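You operate a simulated robot arm through the tools that you are given. There is no shell and no other tool.

The job below is to be done with a simulated robot arm. You get a single attempt, and the scene is never put back.

TASK
Change the green filter under cup 29 for a white one.
Fine: open its clamp and set the cup on the bench; the green one goes in the waste tub; put the cup back on its seat and shut the clamp; leave the other cups. Set down upright: what you pick out.

It is judged by the outcome, as a careful person would: the job done as asked, and still so three seconds after it is handed in. It fails if anything else is knocked over, pushed out of place, dropped, spilled or broken.

THE ROBOT
A 6-joint arm with a two-finger gripper, fixed in place. Base frame: the origin is on the floor under the middle of its stand, x ahead of it, y to its left, z up; the work surface is at about z = 900. Readings come in mm, degrees, newtons and seconds.
With the tool pointing down near the work surface it reaches from about 100 to 840 mm from the base axis. Its first joint turns from -166.0 to 166.0 degrees. Payload 1.66 kg.
Tool frame: the origin (TCP) lies between the finger pads and is the grasp point; the fingertips stand 16 mm ahead of it; z points along the fingers, y is the line along which they close. The gripper opens to 111 mm; its body begins 104 mm behind the TCP.
Orientation is told as [roll, pitch, yaw] about the base's x, y, z axes, in that order, counted from this pose: with the fingers straight down and closing along the base's y, the tool's x points along the base's -x, its y along +y and its z along -z.

THE INTERFACE
- The arm moves only by the tool play_rows. Its arguments are lists of equal length, an entry for each row: "claw": the finger opening in mm, from 0 to 111; "travel": the shift along the tool's x, y, z in mm, a list of three; "rotation": the turn, a rotation vector about the tool's x, y, z in degrees, a list of three. In form: {"claw": [claw, ...], "travel": [[tx, ty, tz], ...], "rotation": [[wx, wy, wz], ...]}. A call has 1 to 20 rows; each row is the pose to reach, as a shift and turn from the pose commanded when the call began, along the tool's axes at that moment. Each row takes 0.2 s and may step no farther than 50 mm and 8.6 degrees from the row before; otherwise, or with a gripper value out of range, the whole call is refused. Where a pose cannot be reached the arm comes as near as it can. A force on the tool above 50 N (or 10 N above the force at the start of the call, whichever is more), or a blocked arm, ends the call early, and 0.2 s more pass. The fingers move at their own pace (about 169.8 mm/s each) and stop on an object; they squeeze with about 32 N. The grip force told is the motor's: it shows also when the fingers shut on nothing. Time passes only in rows, and 0.2 s behind the last, so rows that repeat a pose let the fingers close. The reply holds the time, the measured pose of the TCP, the force on the tool along the base axes, the opening and the grip force, in the units named above and with some noise, with the torque about the TCP (base axes, N m) and any sound that the robot's microphone picked up, and new pictures: "show" is both (left out), scene, wrist or none.
- Cameras (640 x 400 px; columns grow to the right, rows downward): "scene" is fixed at [48.4, 502.2, 1775.3]; the picture's right is [-0.74, -0.67, 0.00], its down [-0.44, 0.49, -0.75] and it looks along [0.50, -0.56, -0.66] (base axes); focal length 372 px, centre (320, 200). "wrist" rides on the gripper at [70, 14, -143] in the tool frame; the picture's right is [-0.19, 0.98, 0.00], its down [-0.87, -0.17, -0.47] and it looks along [-0.46, -0.09, 0.88] (tool axes); focal length 230 px, centre (320, 200). There is no depth. A picture from a camera that has moved, and an enlarged one, comes with that camera's place and axes in the base frame and with its lens.
- slide_trunk(by): moves the trunk up (or, below 0, down) by that many mm; the arm rides with it, the base frame stays. It gives what a move gives, with no picture.
- enlarge(camera, box): a new picture of the part [left, top, right, bottom] of that camera's present view, enlarged. It takes no simulated time.
- finish_job(): hands the job in; it is judged then, once.

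Nothing tells you positions but the pictures and the camera data. Unless the task says otherwise, let go and move clear before handing in.

The tools are called after "Emit:" as a command line: name --argument value ..., lists and objects as JSON in quotes. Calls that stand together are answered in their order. play_rows: Moves the arm, as the interface text tells. Its arguments: {"type":"object","properties":{"claw":{"type":"array","items":{"type":"number"}},"travel":{"type":"array","items":{"type":"array","items":{"type":"number"}}},"rotation":{"type":"array","items":{"type":"array","items":{"type":"number"}}},"show":{"type":"string","enum":["both","scene","wrist","none"]}},"required":["claw","travel","rotation"]} The other tools are called the same way: slide_trunk (by) moves the trunk up or down; enlarge (camera, box) takes an enlarged picture of a part of a camera's view; finish_job () hands the job in.

At the start:

```text
time_s: 0.0
ee_pos: [366.9, -205.9, 1357.4]
orientation: [0.0, 0.0, 0.1]
ft_force: [-0.6, -0.4, -0.3]
torque: [-0.01, 0.03, 0.01]
gripper_width: 110.8
finger_force: 0.1
trunk travel left (down, up): [-200.0, 390.0]
```

scene: 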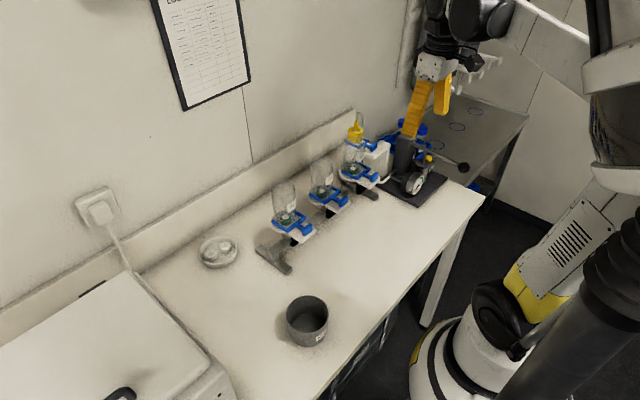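
wrist: 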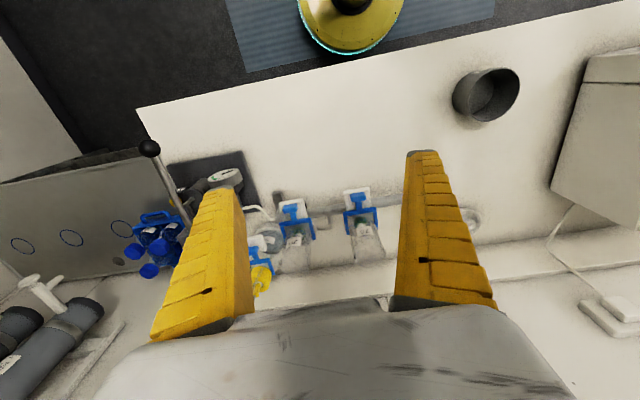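

I see a bench with three filter cups on a manifold with blue clamps, a grey waste tub, and a round dish that may hold the white filters. I'll enlarge the views to read the labels and find the parts.

Emit:
enlarge --camera "scene" --box '[240, 100, 400, 200]'

Emit:
enlarge --camera "scene" --box '[240, 180, 360, 280]'

Emit:
enlarge --camera "scene" --box '[180, 220, 340, 360]'

Emit:
enlarge --camera "wrist" --box '[220, 160, 500, 320]'

Emit:
enlarge --camera "scene" --box '[330, 80, 490, 220]'

Emit:
enlarge --camera "scene" --box '[140, 0, 260, 120]'

```text
4.00 times, centred on (320, 150) of scene
camera zoom: at [48.4, 502.2, 1775.3], right [-0.74, -0.67, 0.0], down [-0.44, 0.49, -0.75], along [0.5, -0.56, -0.66], focal length 1488 px, centre (320, 400)
```

zoom: 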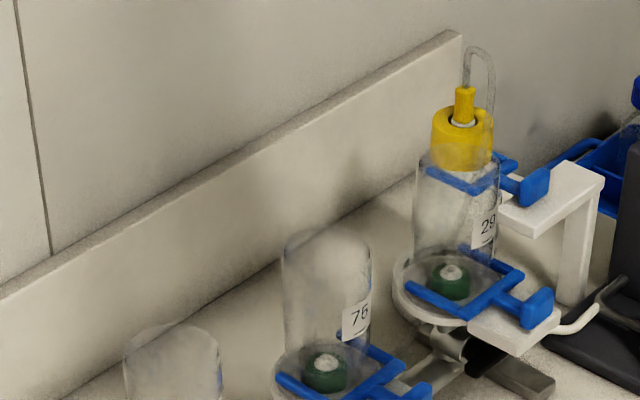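

```text
4.00 times, centred on (300, 230) of scene
camera zoom: at [48.4, 502.2, 1775.3], right [-0.74, -0.67, 0.0], down [-0.44, 0.49, -0.75], along [0.5, -0.56, -0.66], focal length 1488 px, centre (400, 80)
```

zoom: 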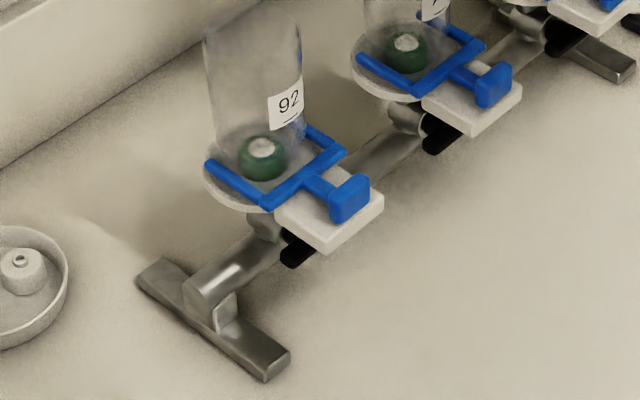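

```text
2.86 times, centred on (260, 290) of scene
camera zoom: at [48.4, 502.2, 1775.3], right [-0.74, -0.67, 0.0], down [-0.44, 0.49, -0.75], along [0.5, -0.56, -0.66], focal length 1063 px, centre (491, -57)
```

zoom: 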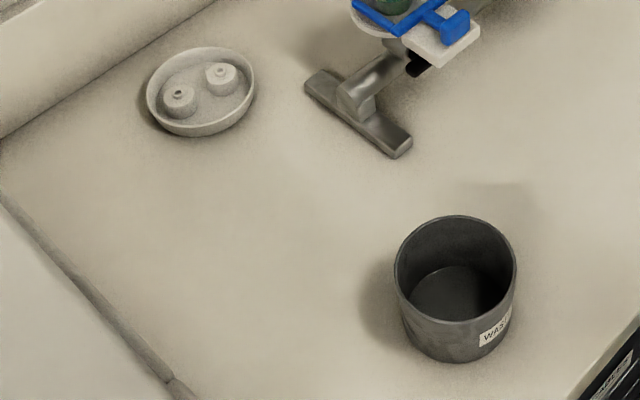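

```text
2.29 times, centred on (360, 240) of wrist
camera zoom: at [297.1, -193.6, 1500.2], right [0.19, 0.98, 0.0], down [0.87, -0.17, 0.47], along [0.46, -0.09, -0.88], focal length 526 px, centre (229, 109)
```

zoom: 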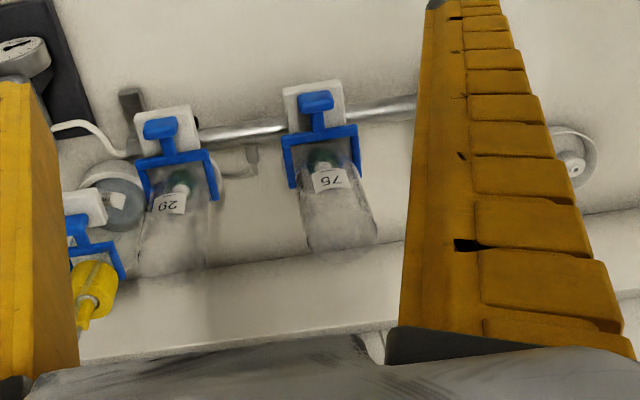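

```text
2.86 times, centred on (410, 150) of scene
camera zoom: at [48.4, 502.2, 1775.3], right [-0.74, -0.67, 0.0], down [-0.44, 0.49, -0.75], along [0.5, -0.56, -0.66], focal length 1063 px, centre (63, 343)
```

zoom: 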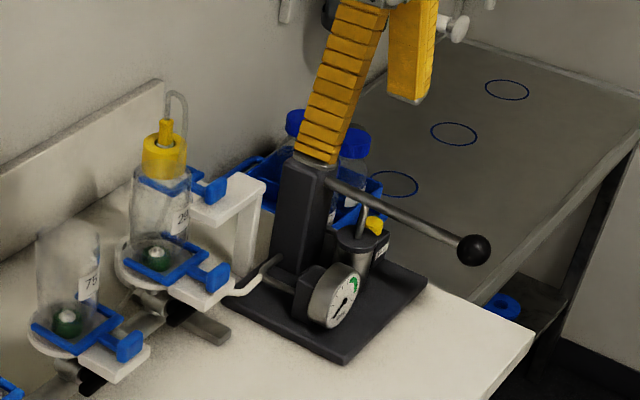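

```text
3.33 times, centred on (200, 60) of scene
camera zoom: at [48.4, 502.2, 1775.3], right [-0.74, -0.67, 0.0], down [-0.44, 0.49, -0.75], along [0.5, -0.56, -0.66], focal length 1240 px, centre (720, 667)
```

zoom: 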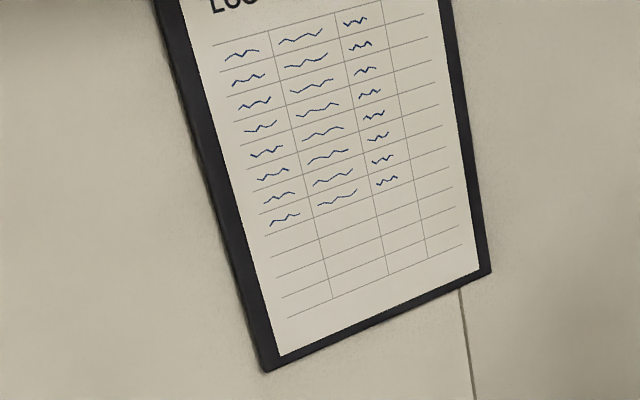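

The three cups sit on a rail with blue fork clamps, and cup 29 is the one nearest the pump, at roughly (633, -315, 1020). The dish holds two white filters. I'll move the wrist camera over cup 29 for a better look.

Emit:
play_rows --claw '[111, 111, 111, 111]' --travel '[[-30, -25, 20], [-60, -50, 40], [-90, -75, 60], [-120, -100, 80]]' --rotation '[[0, 0, 0], [0, 0, 0], [0, 0, 0], [0, 0, 0]]' --show "both"

```text
time_s: 1.0
ee_pos: [487.9, -307.9, 1275.6]
orientation: [0.0, 0.1, 0.1]
ft_force: [0.3, -0.1, 0.2]
torque: [0.02, 0.04, -0.03]
gripper_width: 110.8
finger_force: 0.1
trunk travel left (down, up): [-200.0, 390.0]
camera wrist: at [417.9, -295.6, 1419.1], right [0.19, 0.98, 0.0], down [0.87, -0.17, 0.47], along [0.46, -0.09, -0.88], focal length 230 px, centre (320, 200)
```

scene: 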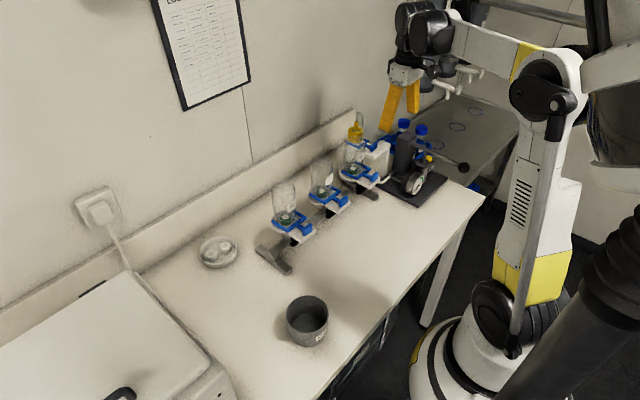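
wrist: 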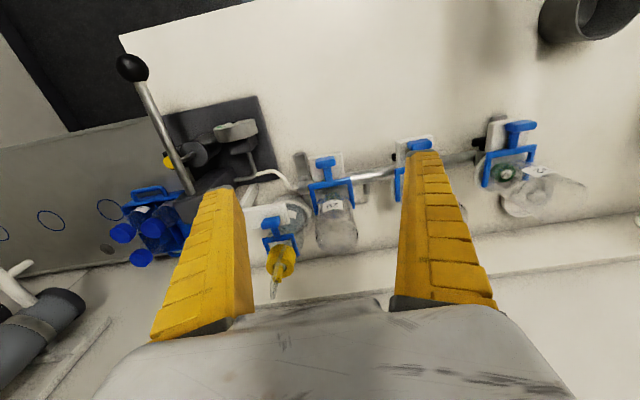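

Cup 29 is now between the fingers, with the yellow-capped trap to its left. I'll zoom in on the clamp.

Emit:
enlarge --camera "wrist" --box '[240, 130, 400, 270]'

Emit:
enlarge --camera "wrist" --box '[100, 40, 300, 280]'

Emit:
enlarge --camera "wrist" --box '[440, 90, 600, 240]'

Emit:
enlarge --camera "scene" --box '[330, 100, 400, 210]'

```text
2.86 times, centred on (320, 200) of wrist
camera zoom: at [417.9, -295.6, 1419.1], right [0.19, 0.98, 0.0], down [0.87, -0.17, 0.47], along [0.46, -0.09, -0.88], focal length 657 px, centre (320, 200)
```

zoom: 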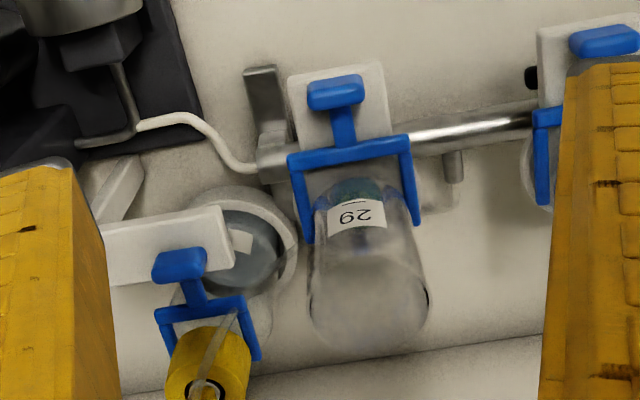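

```text
1.67 times, centred on (200, 160) of wrist
camera zoom: at [417.9, -295.6, 1419.1], right [0.19, 0.98, 0.0], down [0.87, -0.17, 0.47], along [0.46, -0.09, -0.88], focal length 384 px, centre (520, 267)
```

zoom: 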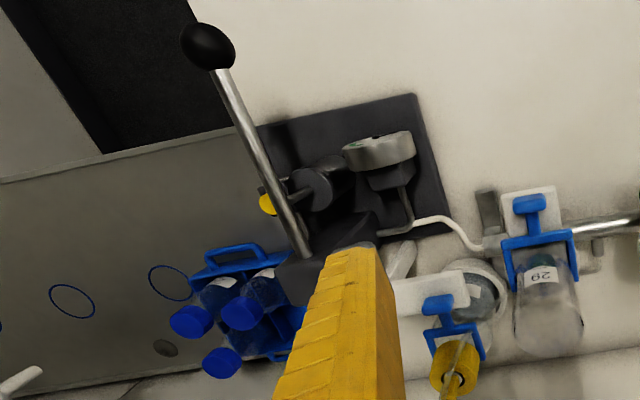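

```text
2.67 times, centred on (520, 165) of wrist
camera zoom: at [417.9, -295.6, 1419.1], right [0.19, 0.98, 0.0], down [0.87, -0.17, 0.47], along [0.46, -0.09, -0.88], focal length 614 px, centre (-213, 293)
```

zoom: 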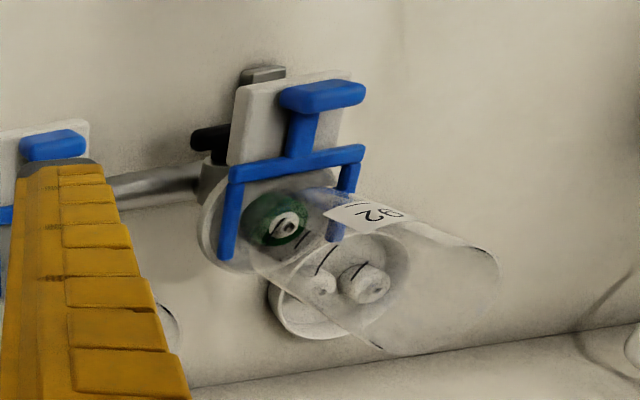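

```text
3.64 times, centred on (365, 155) of scene
camera zoom: at [48.4, 502.2, 1775.3], right [-0.74, -0.67, 0.0], down [-0.44, 0.49, -0.75], along [0.5, -0.56, -0.66], focal length 1353 px, centre (156, 364)
```

zoom: 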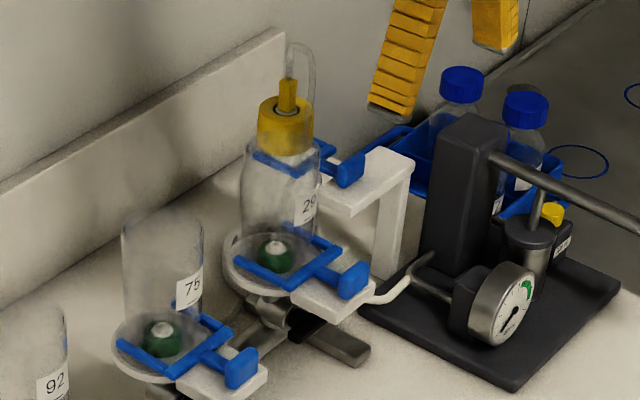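

The clamp is a blue U-fork with a T-handle on a white tab. I want to see the gauge and how the fork is guided before touching it.

Emit:
enlarge --camera "scene" --box '[390, 140, 440, 200]'

Emit:
enlarge --camera "scene" --box '[335, 150, 385, 200]'

Emit:
enlarge --camera "scene" --box '[255, 200, 325, 275]'

Emit:
enlarge --camera "wrist" --box '[295, 145, 355, 215]'

```text
6.67 times, centred on (415, 170) of scene
camera zoom: at [48.4, 502.2, 1775.3], right [-0.74, -0.67, 0.0], down [-0.44, 0.49, -0.75], along [0.5, -0.56, -0.66], focal length 2480 px, centre (-313, 400)
```

zoom: 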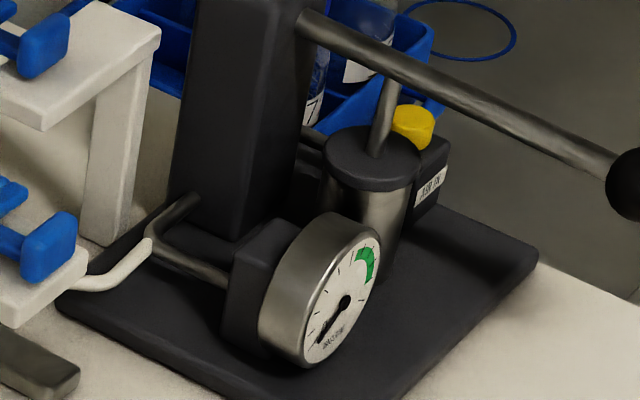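

```text
8.00 times, centred on (360, 175) of scene
camera zoom: at [48.4, 502.2, 1775.3], right [-0.74, -0.67, 0.0], down [-0.44, 0.49, -0.75], along [0.5, -0.56, -0.66], focal length 2976 px, centre (0, 400)
```

zoom: 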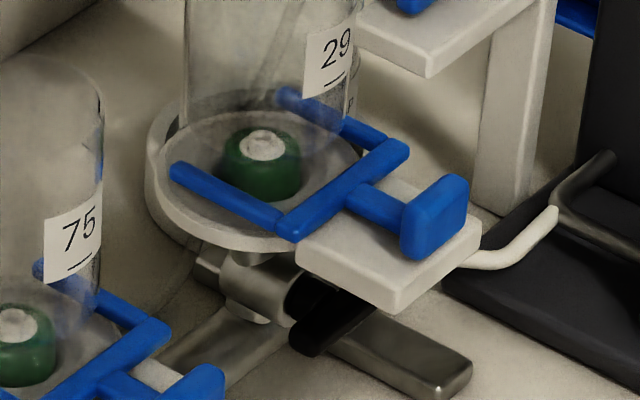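

```text
5.33 times, centred on (290, 238) of scene
camera zoom: at [48.4, 502.2, 1775.3], right [-0.74, -0.67, 0.0], down [-0.44, 0.49, -0.75], along [0.5, -0.56, -0.66], focal length 1984 px, centre (480, 0)
```

zoom: 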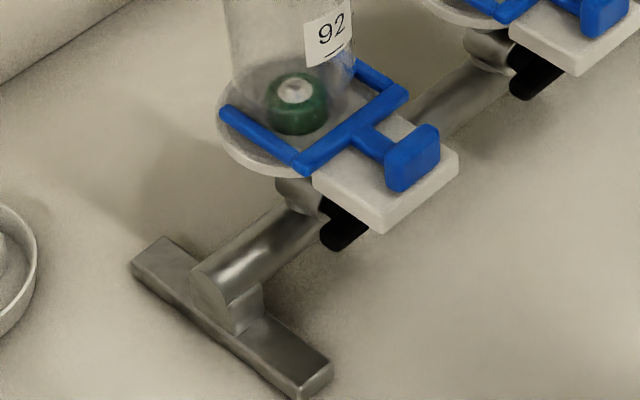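

```text
5.71 times, centred on (325, 180) of wrist
camera zoom: at [417.9, -295.6, 1419.1], right [0.19, 0.98, 0.0], down [0.87, -0.17, 0.47], along [0.46, -0.09, -0.88], focal length 1315 px, centre (291, 314)
```

zoom: 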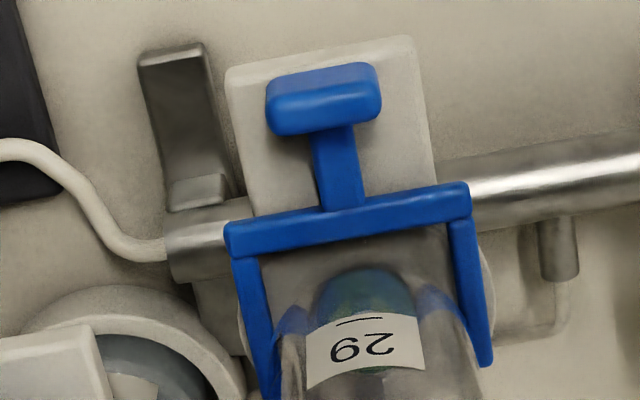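

The fork looks like it slides along -x, away from the cup, with the grip pad at about (543, -311, 1048). I'll tilt the wrist camera for a low side view to get the heights of the seat, fork and cup.

Emit:
play_rows --claw '[111, 111, 111, 111, 111, 111]' --travel '[[5, 8, 20], [10, 15, 45], [15, 23, 75], [20, 23, 105], [25, 23, 135], [28, 23, 160]]' --rotation '[[0, -6, 0], [0, -12, 0], [0, -18, 0], [0, -24, 0], [0, -30, 0], [0, -35, 0]]' --show "both"

```text
time_s: 2.4
ee_pos: [460.3, -284.7, 1117.5]
orientation: [-0.1, -35.1, 0.0]
ft_force: [0.1, -0.5, -0.4]
torque: [0.0, 0.0, 0.0]
gripper_width: 110.9
finger_force: 0.1
trunk travel left (down, up): [-200.0, 390.0]
camera wrist: at [320.0, -271.1, 1194.4], right [0.16, 0.98, 0.11], down [0.44, -0.17, 0.88], along [0.89, -0.09, -0.46], focal length 230 px, centre (320, 200)
```

scene: 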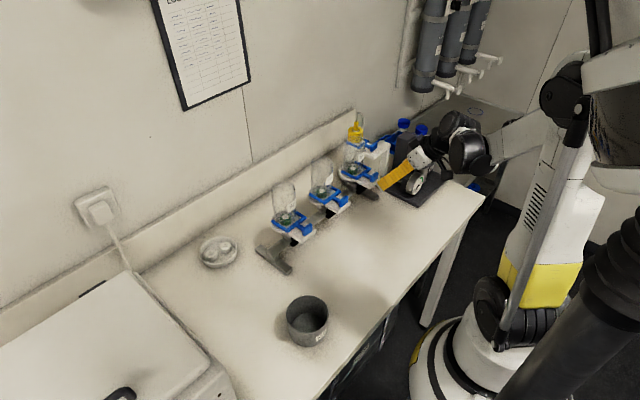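
wrist: 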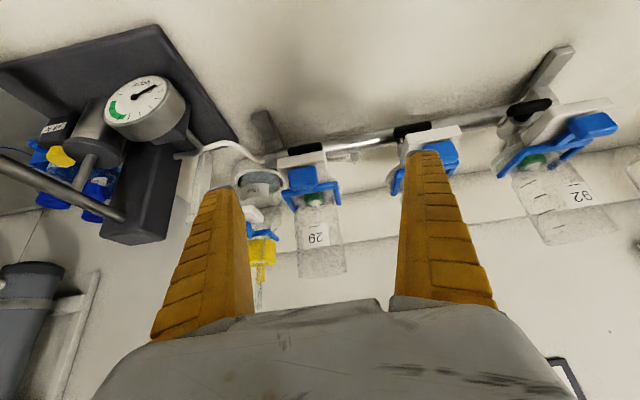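

Emit:
enlarge --camera "wrist" --box '[260, 120, 380, 290]'

Emit:
enlarge --camera "wrist" --box '[270, 130, 360, 220]'

Emit:
enlarge --camera "wrist" --box '[470, 60, 640, 250]'

Emit:
enlarge --camera "wrist" --box '[30, 30, 280, 230]'

```text
2.35 times, centred on (320, 205) of wrist
camera zoom: at [320.0, -271.1, 1194.4], right [0.16, 0.98, 0.11], down [0.44, -0.17, 0.88], along [0.89, -0.09, -0.46], focal length 541 px, centre (320, 188)
```

zoom: 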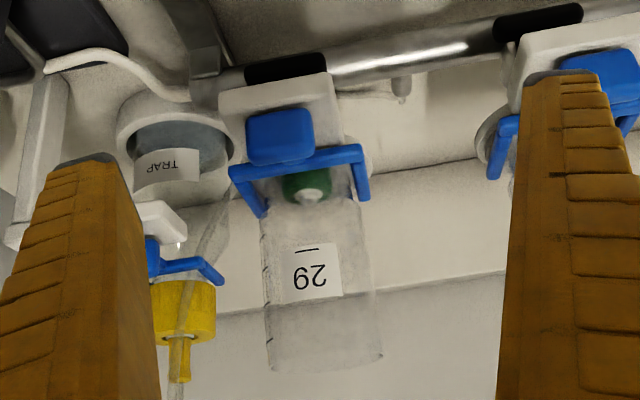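

```text
4.44 times, centred on (315, 175) of wrist
camera zoom: at [320.0, -271.1, 1194.4], right [0.16, 0.98, 0.11], down [0.44, -0.17, 0.88], along [0.89, -0.09, -0.46], focal length 1022 px, centre (342, 311)
```

zoom: 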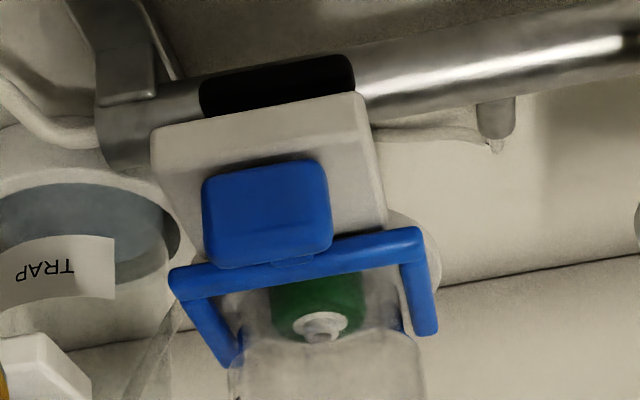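

```text
2.11 times, centred on (555, 155) of wrist
camera zoom: at [320.0, -271.1, 1194.4], right [0.16, 0.98, 0.11], down [0.44, -0.17, 0.88], along [0.89, -0.09, -0.46], focal length 484 px, centre (-175, 295)
```

zoom: 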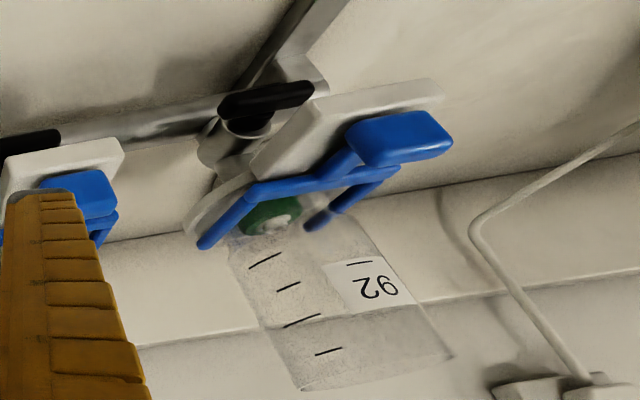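

```text
2.00 times, centred on (155, 130) of wrist
camera zoom: at [320.0, -271.1, 1194.4], right [0.16, 0.98, 0.11], down [0.44, -0.17, 0.88], along [0.89, -0.09, -0.46], focal length 460 px, centre (650, 340)
```

zoom: 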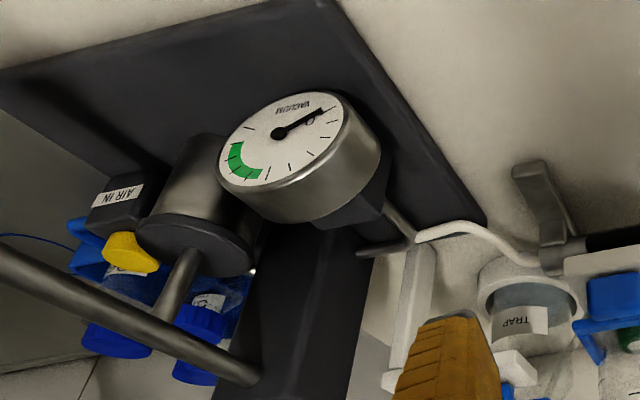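

Emit:
enlarge --camera "wrist" --box '[280, 140, 350, 184]'

Emit:
enlarge --camera "wrist" --box '[290, 180, 360, 290]'

Emit:
enlarge --camera "scene" --box '[340, 170, 400, 210]'

```text
9.09 times, centred on (315, 162) of wrist
camera zoom: at [320.0, -271.1, 1194.4], right [0.16, 0.98, 0.11], down [0.44, -0.17, 0.88], along [0.89, -0.09, -0.46], focal length 2092 px, centre (366, 546)
```

zoom: 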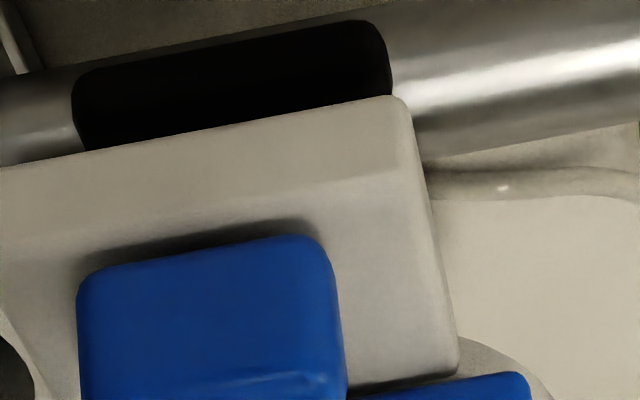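

```text
3.64 times, centred on (325, 235) of wrist
camera zoom: at [320.0, -271.1, 1194.4], right [0.16, 0.98, 0.11], down [0.44, -0.17, 0.88], along [0.89, -0.09, -0.46], focal length 837 px, centre (302, 73)
```

zoom: 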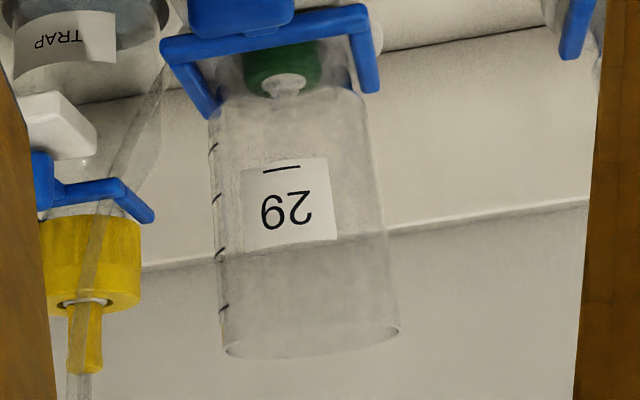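

```text
10.00 times, centred on (370, 190) of scene
camera zoom: at [48.4, 502.2, 1775.3], right [-0.74, -0.67, 0.0], down [-0.44, 0.49, -0.75], along [0.5, -0.56, -0.66], focal length 3720 px, centre (-180, 300)
```

zoom: 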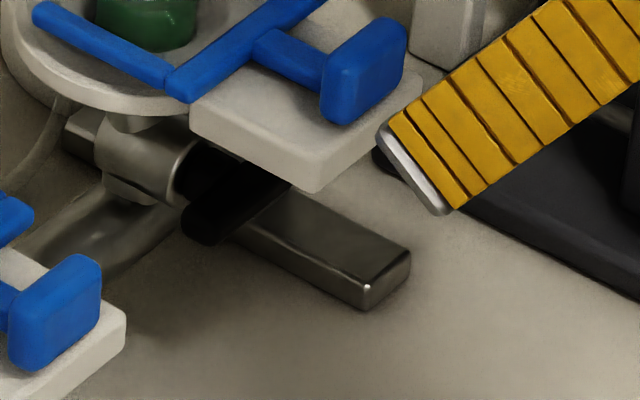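

The gauge reads zero, so there's no vacuum to release. I put cup 29's grip pad at about (544, -310, 1046), with the tab top near z = 1029 and the cup body about 68 mm wide with its top near z = 1140. Next I'll bring the gripper upright above the grip pad.

Emit:
play_rows --claw '[111, 111, 111, 111, 111, 111]' --travel '[[-16, -4, 0], [-33, -8, -1], [-50, -12, -2], [-67, -17, -2], [-84, -21, -3], [-100, -25, -3]]' --rotation '[[0, 6, 0], [0, 12, 0], [0, 18, 0], [0, 24, 0], [0, 30, 0], [0, 35.1, 0]]' --show "both"

```text
time_s: 3.8
ee_pos: [539.6, -308.7, 1177.2]
orientation: [0.0, 0.2, -0.1]
ft_force: [0.7, -0.1, 0.1]
torque: [-0.02, 0.04, 0.01]
gripper_width: 111.0
finger_force: 0.0
trunk travel left (down, up): [-200.0, 390.0]
camera wrist: at [470.6, -296.2, 1321.0], right [0.19, 0.98, 0.0], down [0.87, -0.17, 0.47], along [0.46, -0.09, -0.88], focal length 230 px, centre (320, 200)
```

scene: 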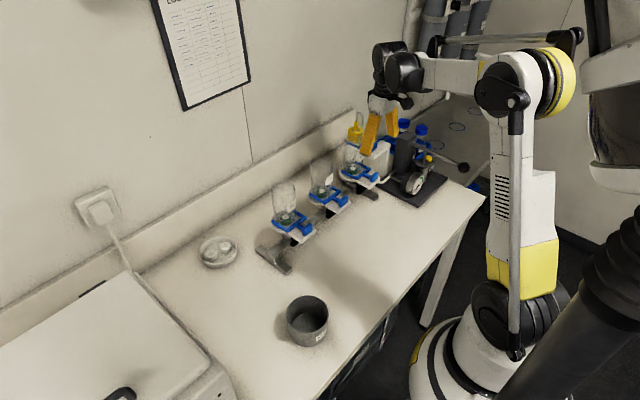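
wrist: 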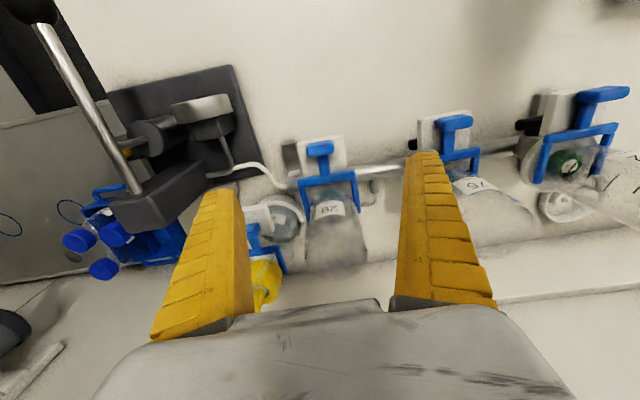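

Emit:
enlarge --camera "wrist" --box '[280, 130, 380, 200]'

Emit:
enlarge --camera "wrist" --box '[230, 130, 420, 300]'

Emit:
enlarge --camera "scene" --box '[335, 85, 435, 200]'

```text
5.71 times, centred on (330, 165) of wrist
camera zoom: at [470.6, -296.2, 1321.0], right [0.19, 0.98, 0.0], down [0.87, -0.17, 0.47], along [0.46, -0.09, -0.88], focal length 1315 px, centre (263, 400)
```

zoom: 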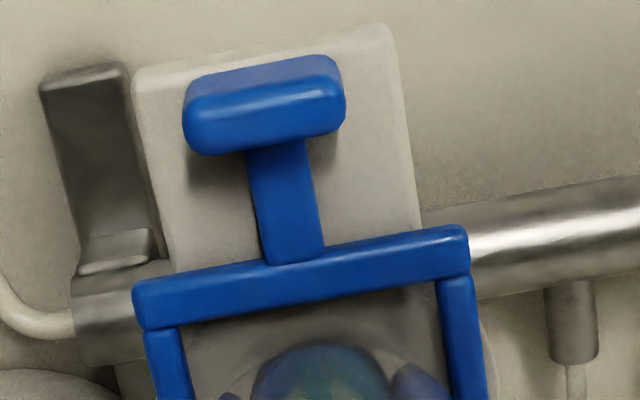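

```text
2.35 times, centred on (325, 215) of wrist
camera zoom: at [470.6, -296.2, 1321.0], right [0.19, 0.98, 0.0], down [0.87, -0.17, 0.47], along [0.46, -0.09, -0.88], focal length 541 px, centre (308, 165)
```

zoom: 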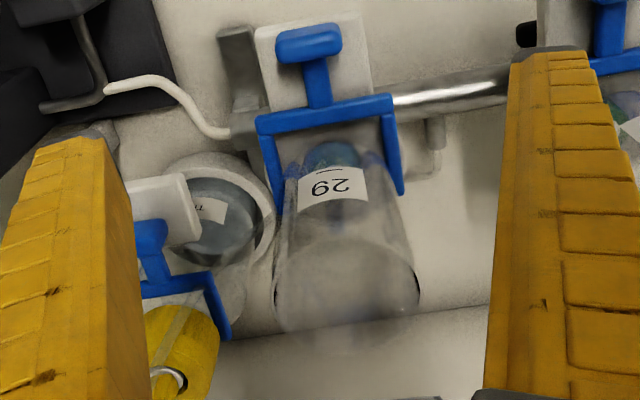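

```text
3.48 times, centred on (385, 142) of scene
camera zoom: at [48.4, 502.2, 1775.3], right [-0.74, -0.67, 0.0], down [-0.44, 0.49, -0.75], along [0.5, -0.56, -0.66], focal length 1294 px, centre (94, 400)
```

zoom: 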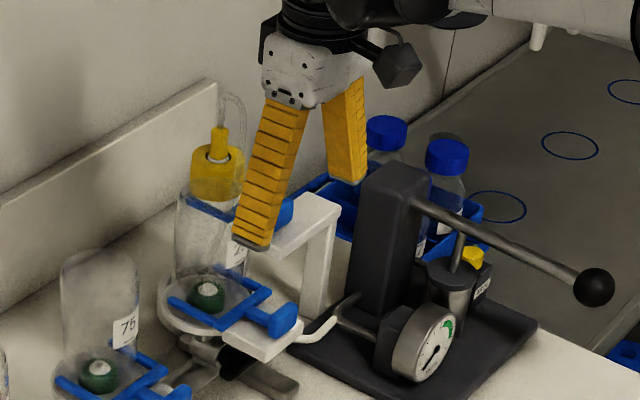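

The latest view confirms the clamp is centred on y ≈ -310, with the pad at x ≈ 544 and z ≈ 1034–1057. I'll descend with the fingers straddling the pad.

Emit:
play_rows --claw '[70, 70, 70, 70]' --travel '[[-4, -1, 40], [-4, -1, 80], [-4, -1, 110], [-4, -1, 127]]' --rotation '[[0, 0, 0], [0, 0, 0], [0, 0, 0], [0, 0, 0]]' --show "both"

```text
time_s: 4.8
ee_pos: [541.9, -310.5, 1049.8]
orientation: [0.0, 0.1, 0.0]
ft_force: [0.2, 0.4, -0.5]
torque: [0.04, 0.01, -0.01]
gripper_width: 71.8
finger_force: 1.1
trunk travel left (down, up): [-200.0, 390.0]
camera wrist: at [473.0, -296.8, 1192.8], right [0.19, 0.98, 0.0], down [0.87, -0.17, 0.47], along [0.46, -0.09, -0.88], focal length 230 px, centre (320, 200)
```

scene: 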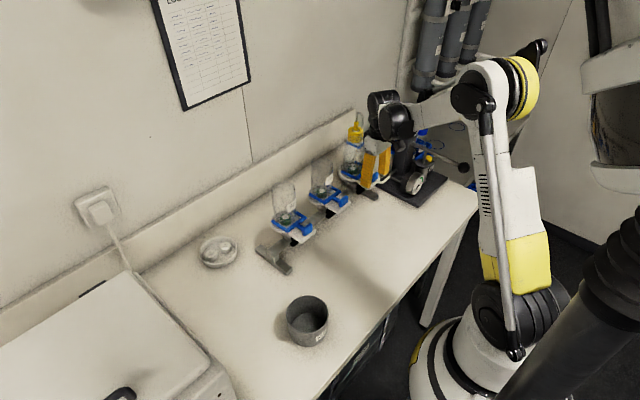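
wrist: 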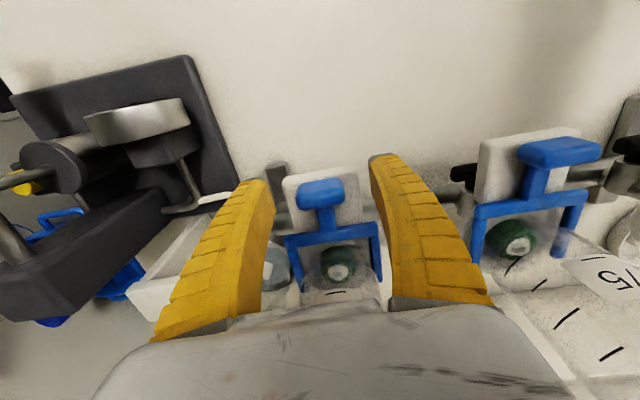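

Emit:
enlarge --camera "wrist" --box '[230, 140, 420, 300]'

Emit:
enlarge --camera "scene" --box '[340, 120, 410, 200]'

```text
2.50 times, centred on (325, 220) of wrist
camera zoom: at [473.0, -296.8, 1192.8], right [0.19, 0.98, 0.0], down [0.87, -0.17, 0.47], along [0.46, -0.09, -0.88], focal length 575 px, centre (308, 150)
```

zoom: 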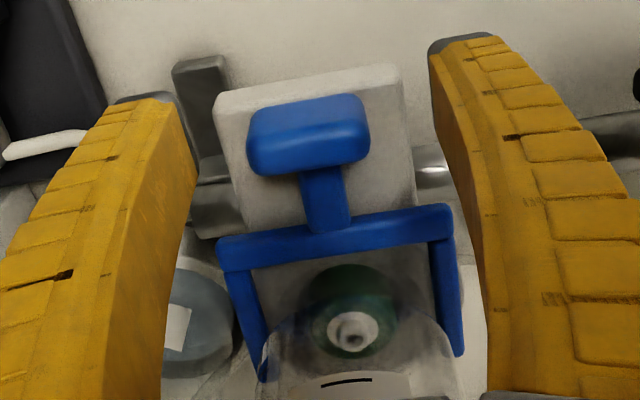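

```text
5.00 times, centred on (375, 160) of scene
camera zoom: at [48.4, 502.2, 1775.3], right [-0.74, -0.67, 0.0], down [-0.44, 0.49, -0.75], along [0.5, -0.56, -0.66], focal length 1860 px, centre (45, 400)
```

zoom: 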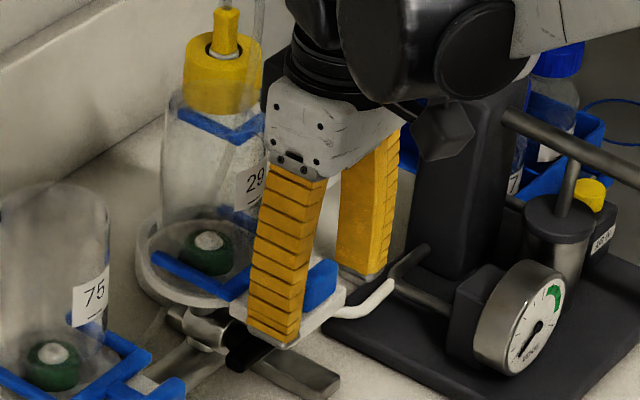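

The pad sits between the fingers. I'll close on it and start with a short pull toward -x.

Emit:
play_rows --claw '[20, 20, 20, 20, 20]' --travel '[[0, 0, 0], [0, 0, 0], [0, 0, 0], [3, 0, 0], [6, 0, 0]]' --rotation '[[0, 0, 0], [0, 0, 0], [0, 0, 0], [0, 0, 0], [0, 0, 0]]' --show "both"

Emit:
enlarge --camera "wrist" --box '[230, 140, 420, 300]'

Emit:
enlarge --camera "scene" --box '[340, 120, 410, 200]'

```text
time_s: 6.0
ee_pos: [536.4, -310.7, 1051.1]
orientation: [0.0, 0.0, 0.0]
ft_force: [0.1, -4.0, 15.6]
torque: [-0.03, -0.39, 0.0]
gripper_width: 30.6
finger_force: 34.2
trunk travel left (down, up): [-200.0, 390.0]
camera wrist: at [466.0, -296.9, 1193.3], right [0.19, 0.98, 0.0], down [0.87, -0.17, 0.47], along [0.46, -0.09, -0.88], focal length 230 px, centre (320, 200)
```

scene: 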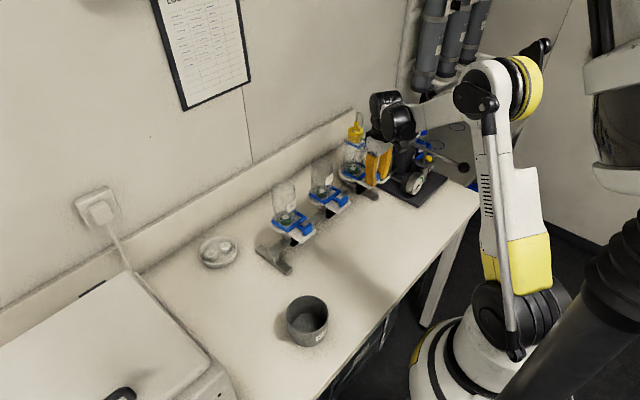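
wrist: 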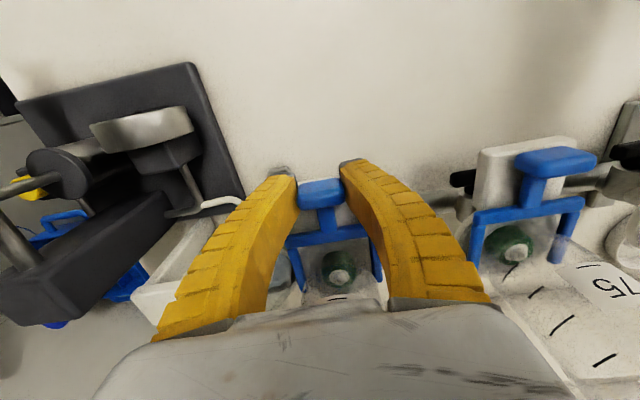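

```text
2.50 times, centred on (325, 220) of wrist
camera zoom: at [466.0, -296.9, 1193.3], right [0.19, 0.98, 0.0], down [0.87, -0.17, 0.47], along [0.46, -0.09, -0.88], focal length 575 px, centre (308, 150)
```

zoom: 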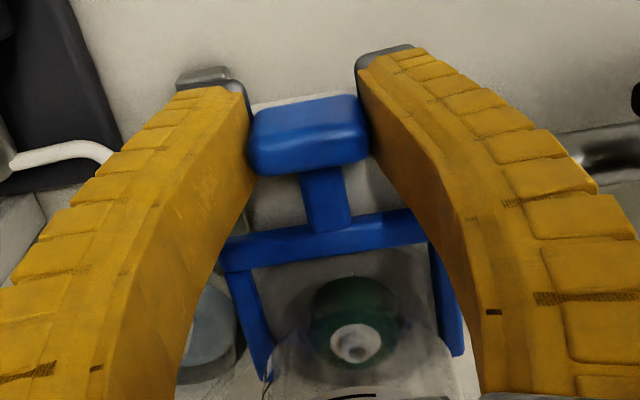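

```text
5.00 times, centred on (375, 160) of scene
camera zoom: at [48.4, 502.2, 1775.3], right [-0.74, -0.67, 0.0], down [-0.44, 0.49, -0.75], along [0.5, -0.56, -0.66], focal length 1860 px, centre (45, 400)
```

zoom: 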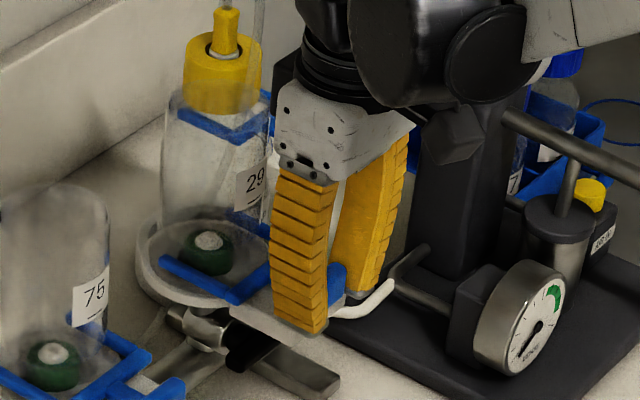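

The fork moved with the gripper, so it slides. There's about 15 N upward on the tool, probably the fingertips resting on the tab, so I'll ease up 2 mm while pulling further.

Emit:
play_rows --claw '[20, 20, 20, 20]' --travel '[[0, 0, -2], [6, 0, -2], [12, 0, -2], [18, 0, -2]]' --rotation '[[0, 0, 0], [0, 0, 0], [0, 0, 0], [0, 0, 0]]' --show "both"

Emit:
enlarge --camera "wrist" --box '[230, 140, 420, 300]'

Emit:
enlarge --camera "scene" --box '[340, 120, 410, 200]'

```text
time_s: 7.0
ee_pos: [517.5, -310.2, 1050.9]
orientation: [0.0, 0.1, 0.0]
ft_force: [-0.3, -2.0, -4.1]
torque: [0.01, -0.01, -0.06]
gripper_width: 26.8
finger_force: 34.5
trunk travel left (down, up): [-200.0, 390.0]
camera wrist: at [449.4, -297.1, 1195.0], right [0.19, 0.98, 0.0], down [0.87, -0.17, 0.47], along [0.46, -0.09, -0.88], focal length 230 px, centre (320, 200)
```

scene: 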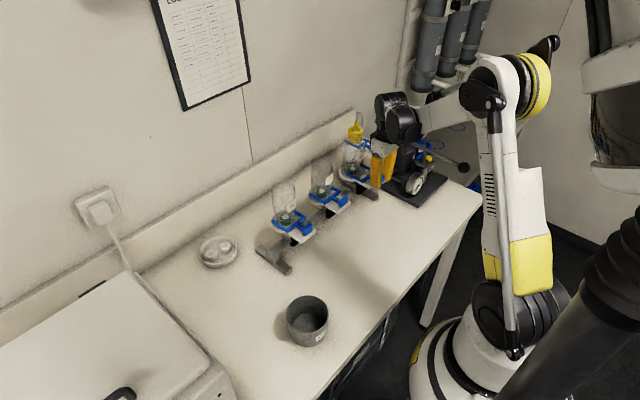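
wrist: 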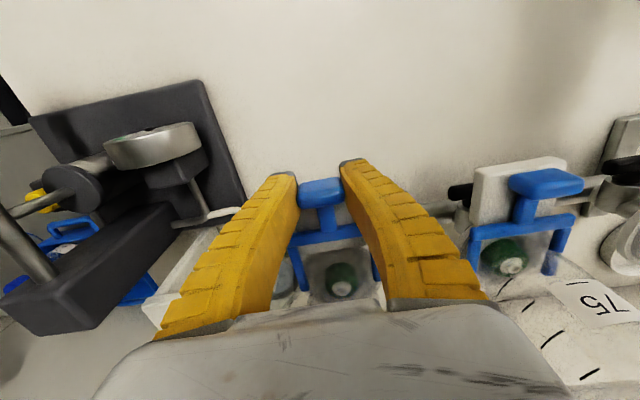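

```text
2.50 times, centred on (325, 220) of wrist
camera zoom: at [449.4, -297.1, 1195.0], right [0.19, 0.98, 0.0], down [0.87, -0.17, 0.47], along [0.46, -0.09, -0.88], focal length 575 px, centre (308, 150)
```

zoom: 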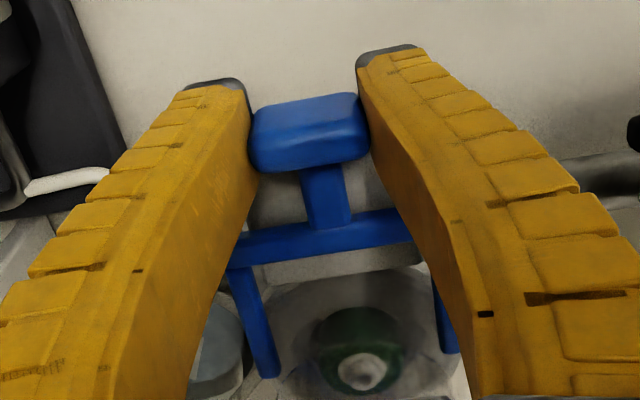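

```text
5.00 times, centred on (375, 160) of scene
camera zoom: at [48.4, 502.2, 1775.3], right [-0.74, -0.67, 0.0], down [-0.44, 0.49, -0.75], along [0.5, -0.56, -0.66], focal length 1860 px, centre (45, 400)
```

zoom: 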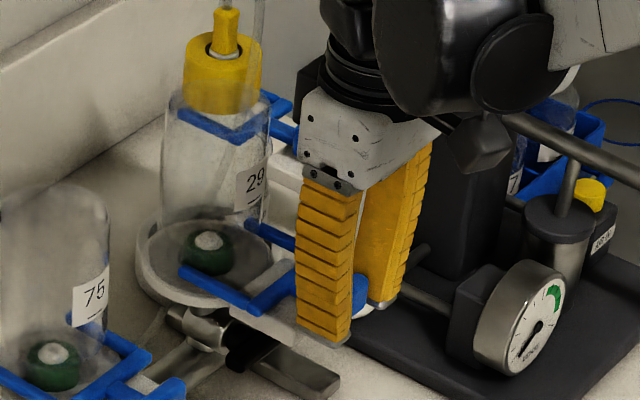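

The fork slides freely with no resistance. I'll keep pulling while watching for the end stop.

Emit:
play_rows --claw '[20, 20, 20, 20]' --travel '[[5, 0, 0.5], [10, 0, 0.5], [15, 0, 0.5], [20, 0, 0.5]]' --rotation '[[0, 0, 0], [0, 0, 0], [0, 0, 0], [0, 0, 0]]' --show "both"

Emit:
enlarge --camera "wrist" --box '[230, 140, 420, 300]'

Emit:
enlarge --camera "scene" --box '[340, 120, 410, 200]'

```text
time_s: 8.0
ee_pos: [498.9, -309.7, 1051.7]
orientation: [0.0, 0.1, 0.0]
ft_force: [-0.4, -3.4, 0.2]
torque: [0.0, -0.22, 0.03]
gripper_width: 27.1
finger_force: 33.7
trunk travel left (down, up): [-200.0, 390.0]
camera wrist: at [429.6, -297.0, 1194.9], right [0.19, 0.98, 0.0], down [0.87, -0.17, 0.47], along [0.46, -0.09, -0.88], focal length 230 px, centre (320, 200)
```

scene: 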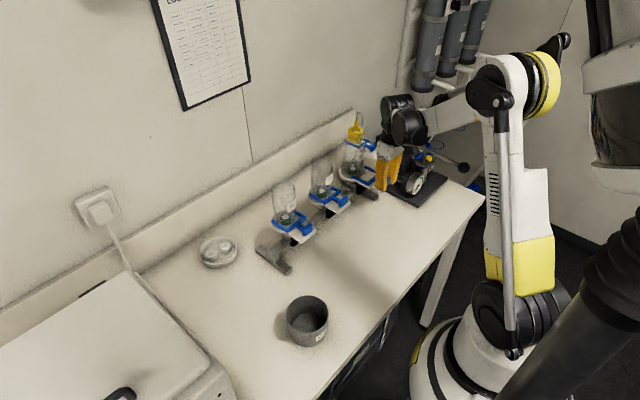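
wrist: 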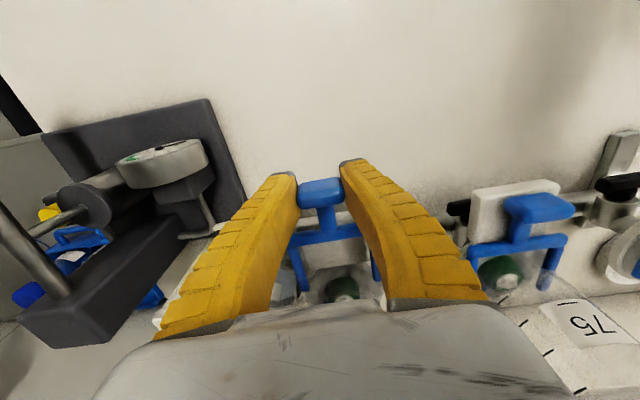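

```text
2.50 times, centred on (325, 220) of wrist
camera zoom: at [429.6, -297.0, 1194.9], right [0.19, 0.98, 0.0], down [0.87, -0.17, 0.47], along [0.46, -0.09, -0.88], focal length 575 px, centre (308, 150)
```

zoom: 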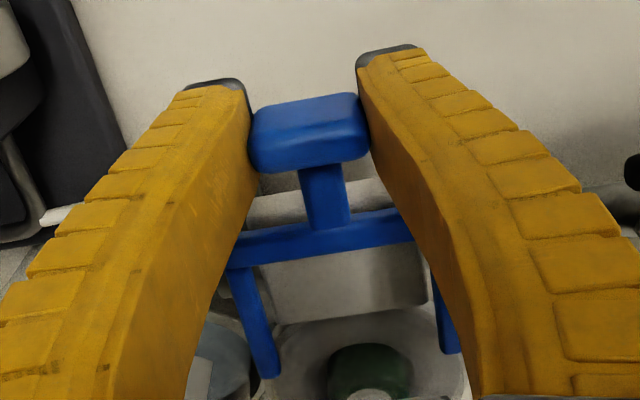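

```text
5.00 times, centred on (375, 160) of scene
camera zoom: at [48.4, 502.2, 1775.3], right [-0.74, -0.67, 0.0], down [-0.44, 0.49, -0.75], along [0.5, -0.56, -0.66], focal length 1860 px, centre (45, 400)
```

zoom: 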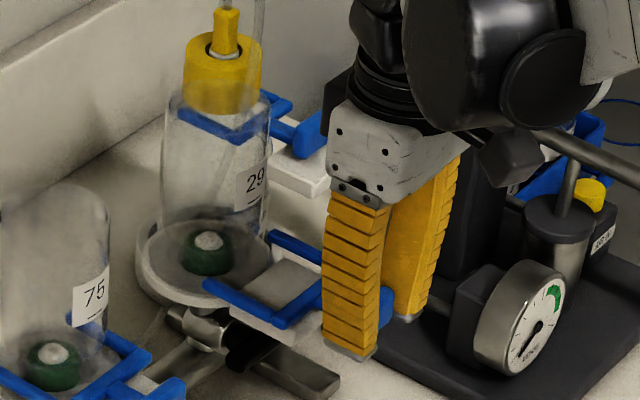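

About 44 mm pulled so far. The prong tips are nearly clear of the flange, so I'll continue in small steps.

Emit:
play_rows --claw '[20, 20, 20, 20]' --travel '[[3, 0, 0], [6, 0, 0], [9, 0, 0], [12, 0, 0]]' --rotation '[[0, 0, 0], [0, 0, 0], [0, 0, 0], [0, 0, 0]]' --show "both"

Emit:
enlarge --camera "wrist" --box '[230, 140, 420, 300]'

Emit:
enlarge --camera "scene" --box '[340, 120, 410, 200]'

```text
time_s: 9.0
ee_pos: [486.1, -309.6, 1052.1]
orientation: [0.0, 0.1, 0.0]
ft_force: [-2.4, -4.3, 4.1]
torque: [-0.04, -0.12, -0.05]
gripper_width: 27.0
finger_force: 34.1
trunk travel left (down, up): [-200.0, 390.0]
camera wrist: at [417.0, -296.9, 1194.7], right [0.19, 0.98, 0.0], down [0.87, -0.17, 0.47], along [0.46, -0.09, -0.88], focal length 230 px, centre (320, 200)
```

scene: 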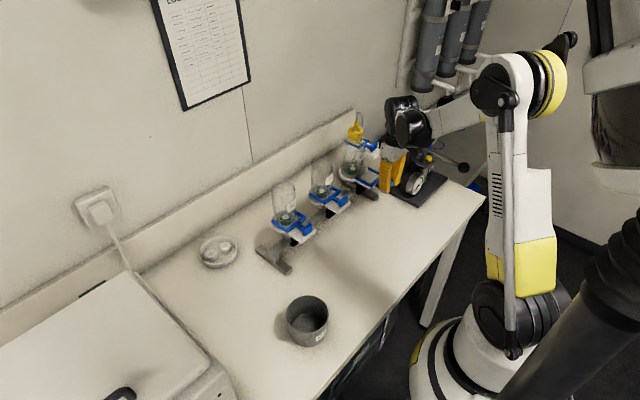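
wrist: 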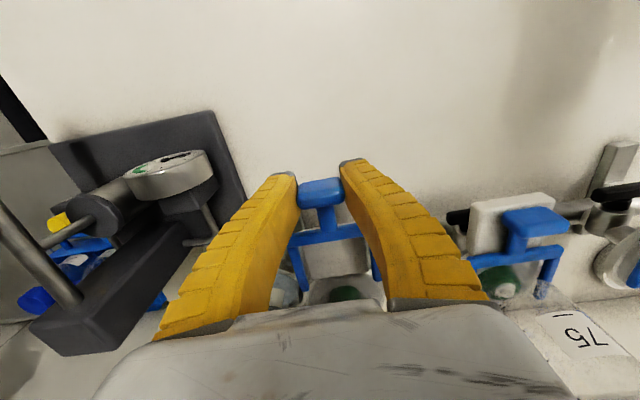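

```text
2.50 times, centred on (325, 220) of wrist
camera zoom: at [417.0, -296.9, 1194.7], right [0.19, 0.98, 0.0], down [0.87, -0.17, 0.47], along [0.46, -0.09, -0.88], focal length 575 px, centre (308, 150)
```

zoom: 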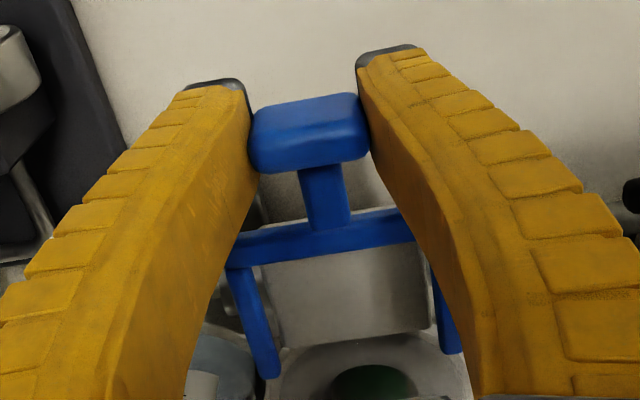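

```text
5.00 times, centred on (375, 160) of scene
camera zoom: at [48.4, 502.2, 1775.3], right [-0.74, -0.67, 0.0], down [-0.44, 0.49, -0.75], along [0.5, -0.56, -0.66], focal length 1860 px, centre (45, 400)
```

zoom: 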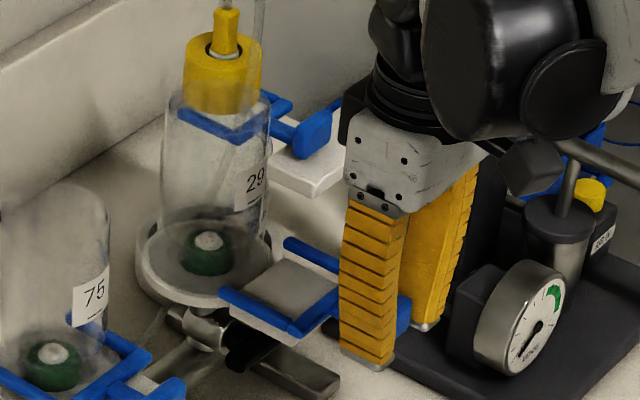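

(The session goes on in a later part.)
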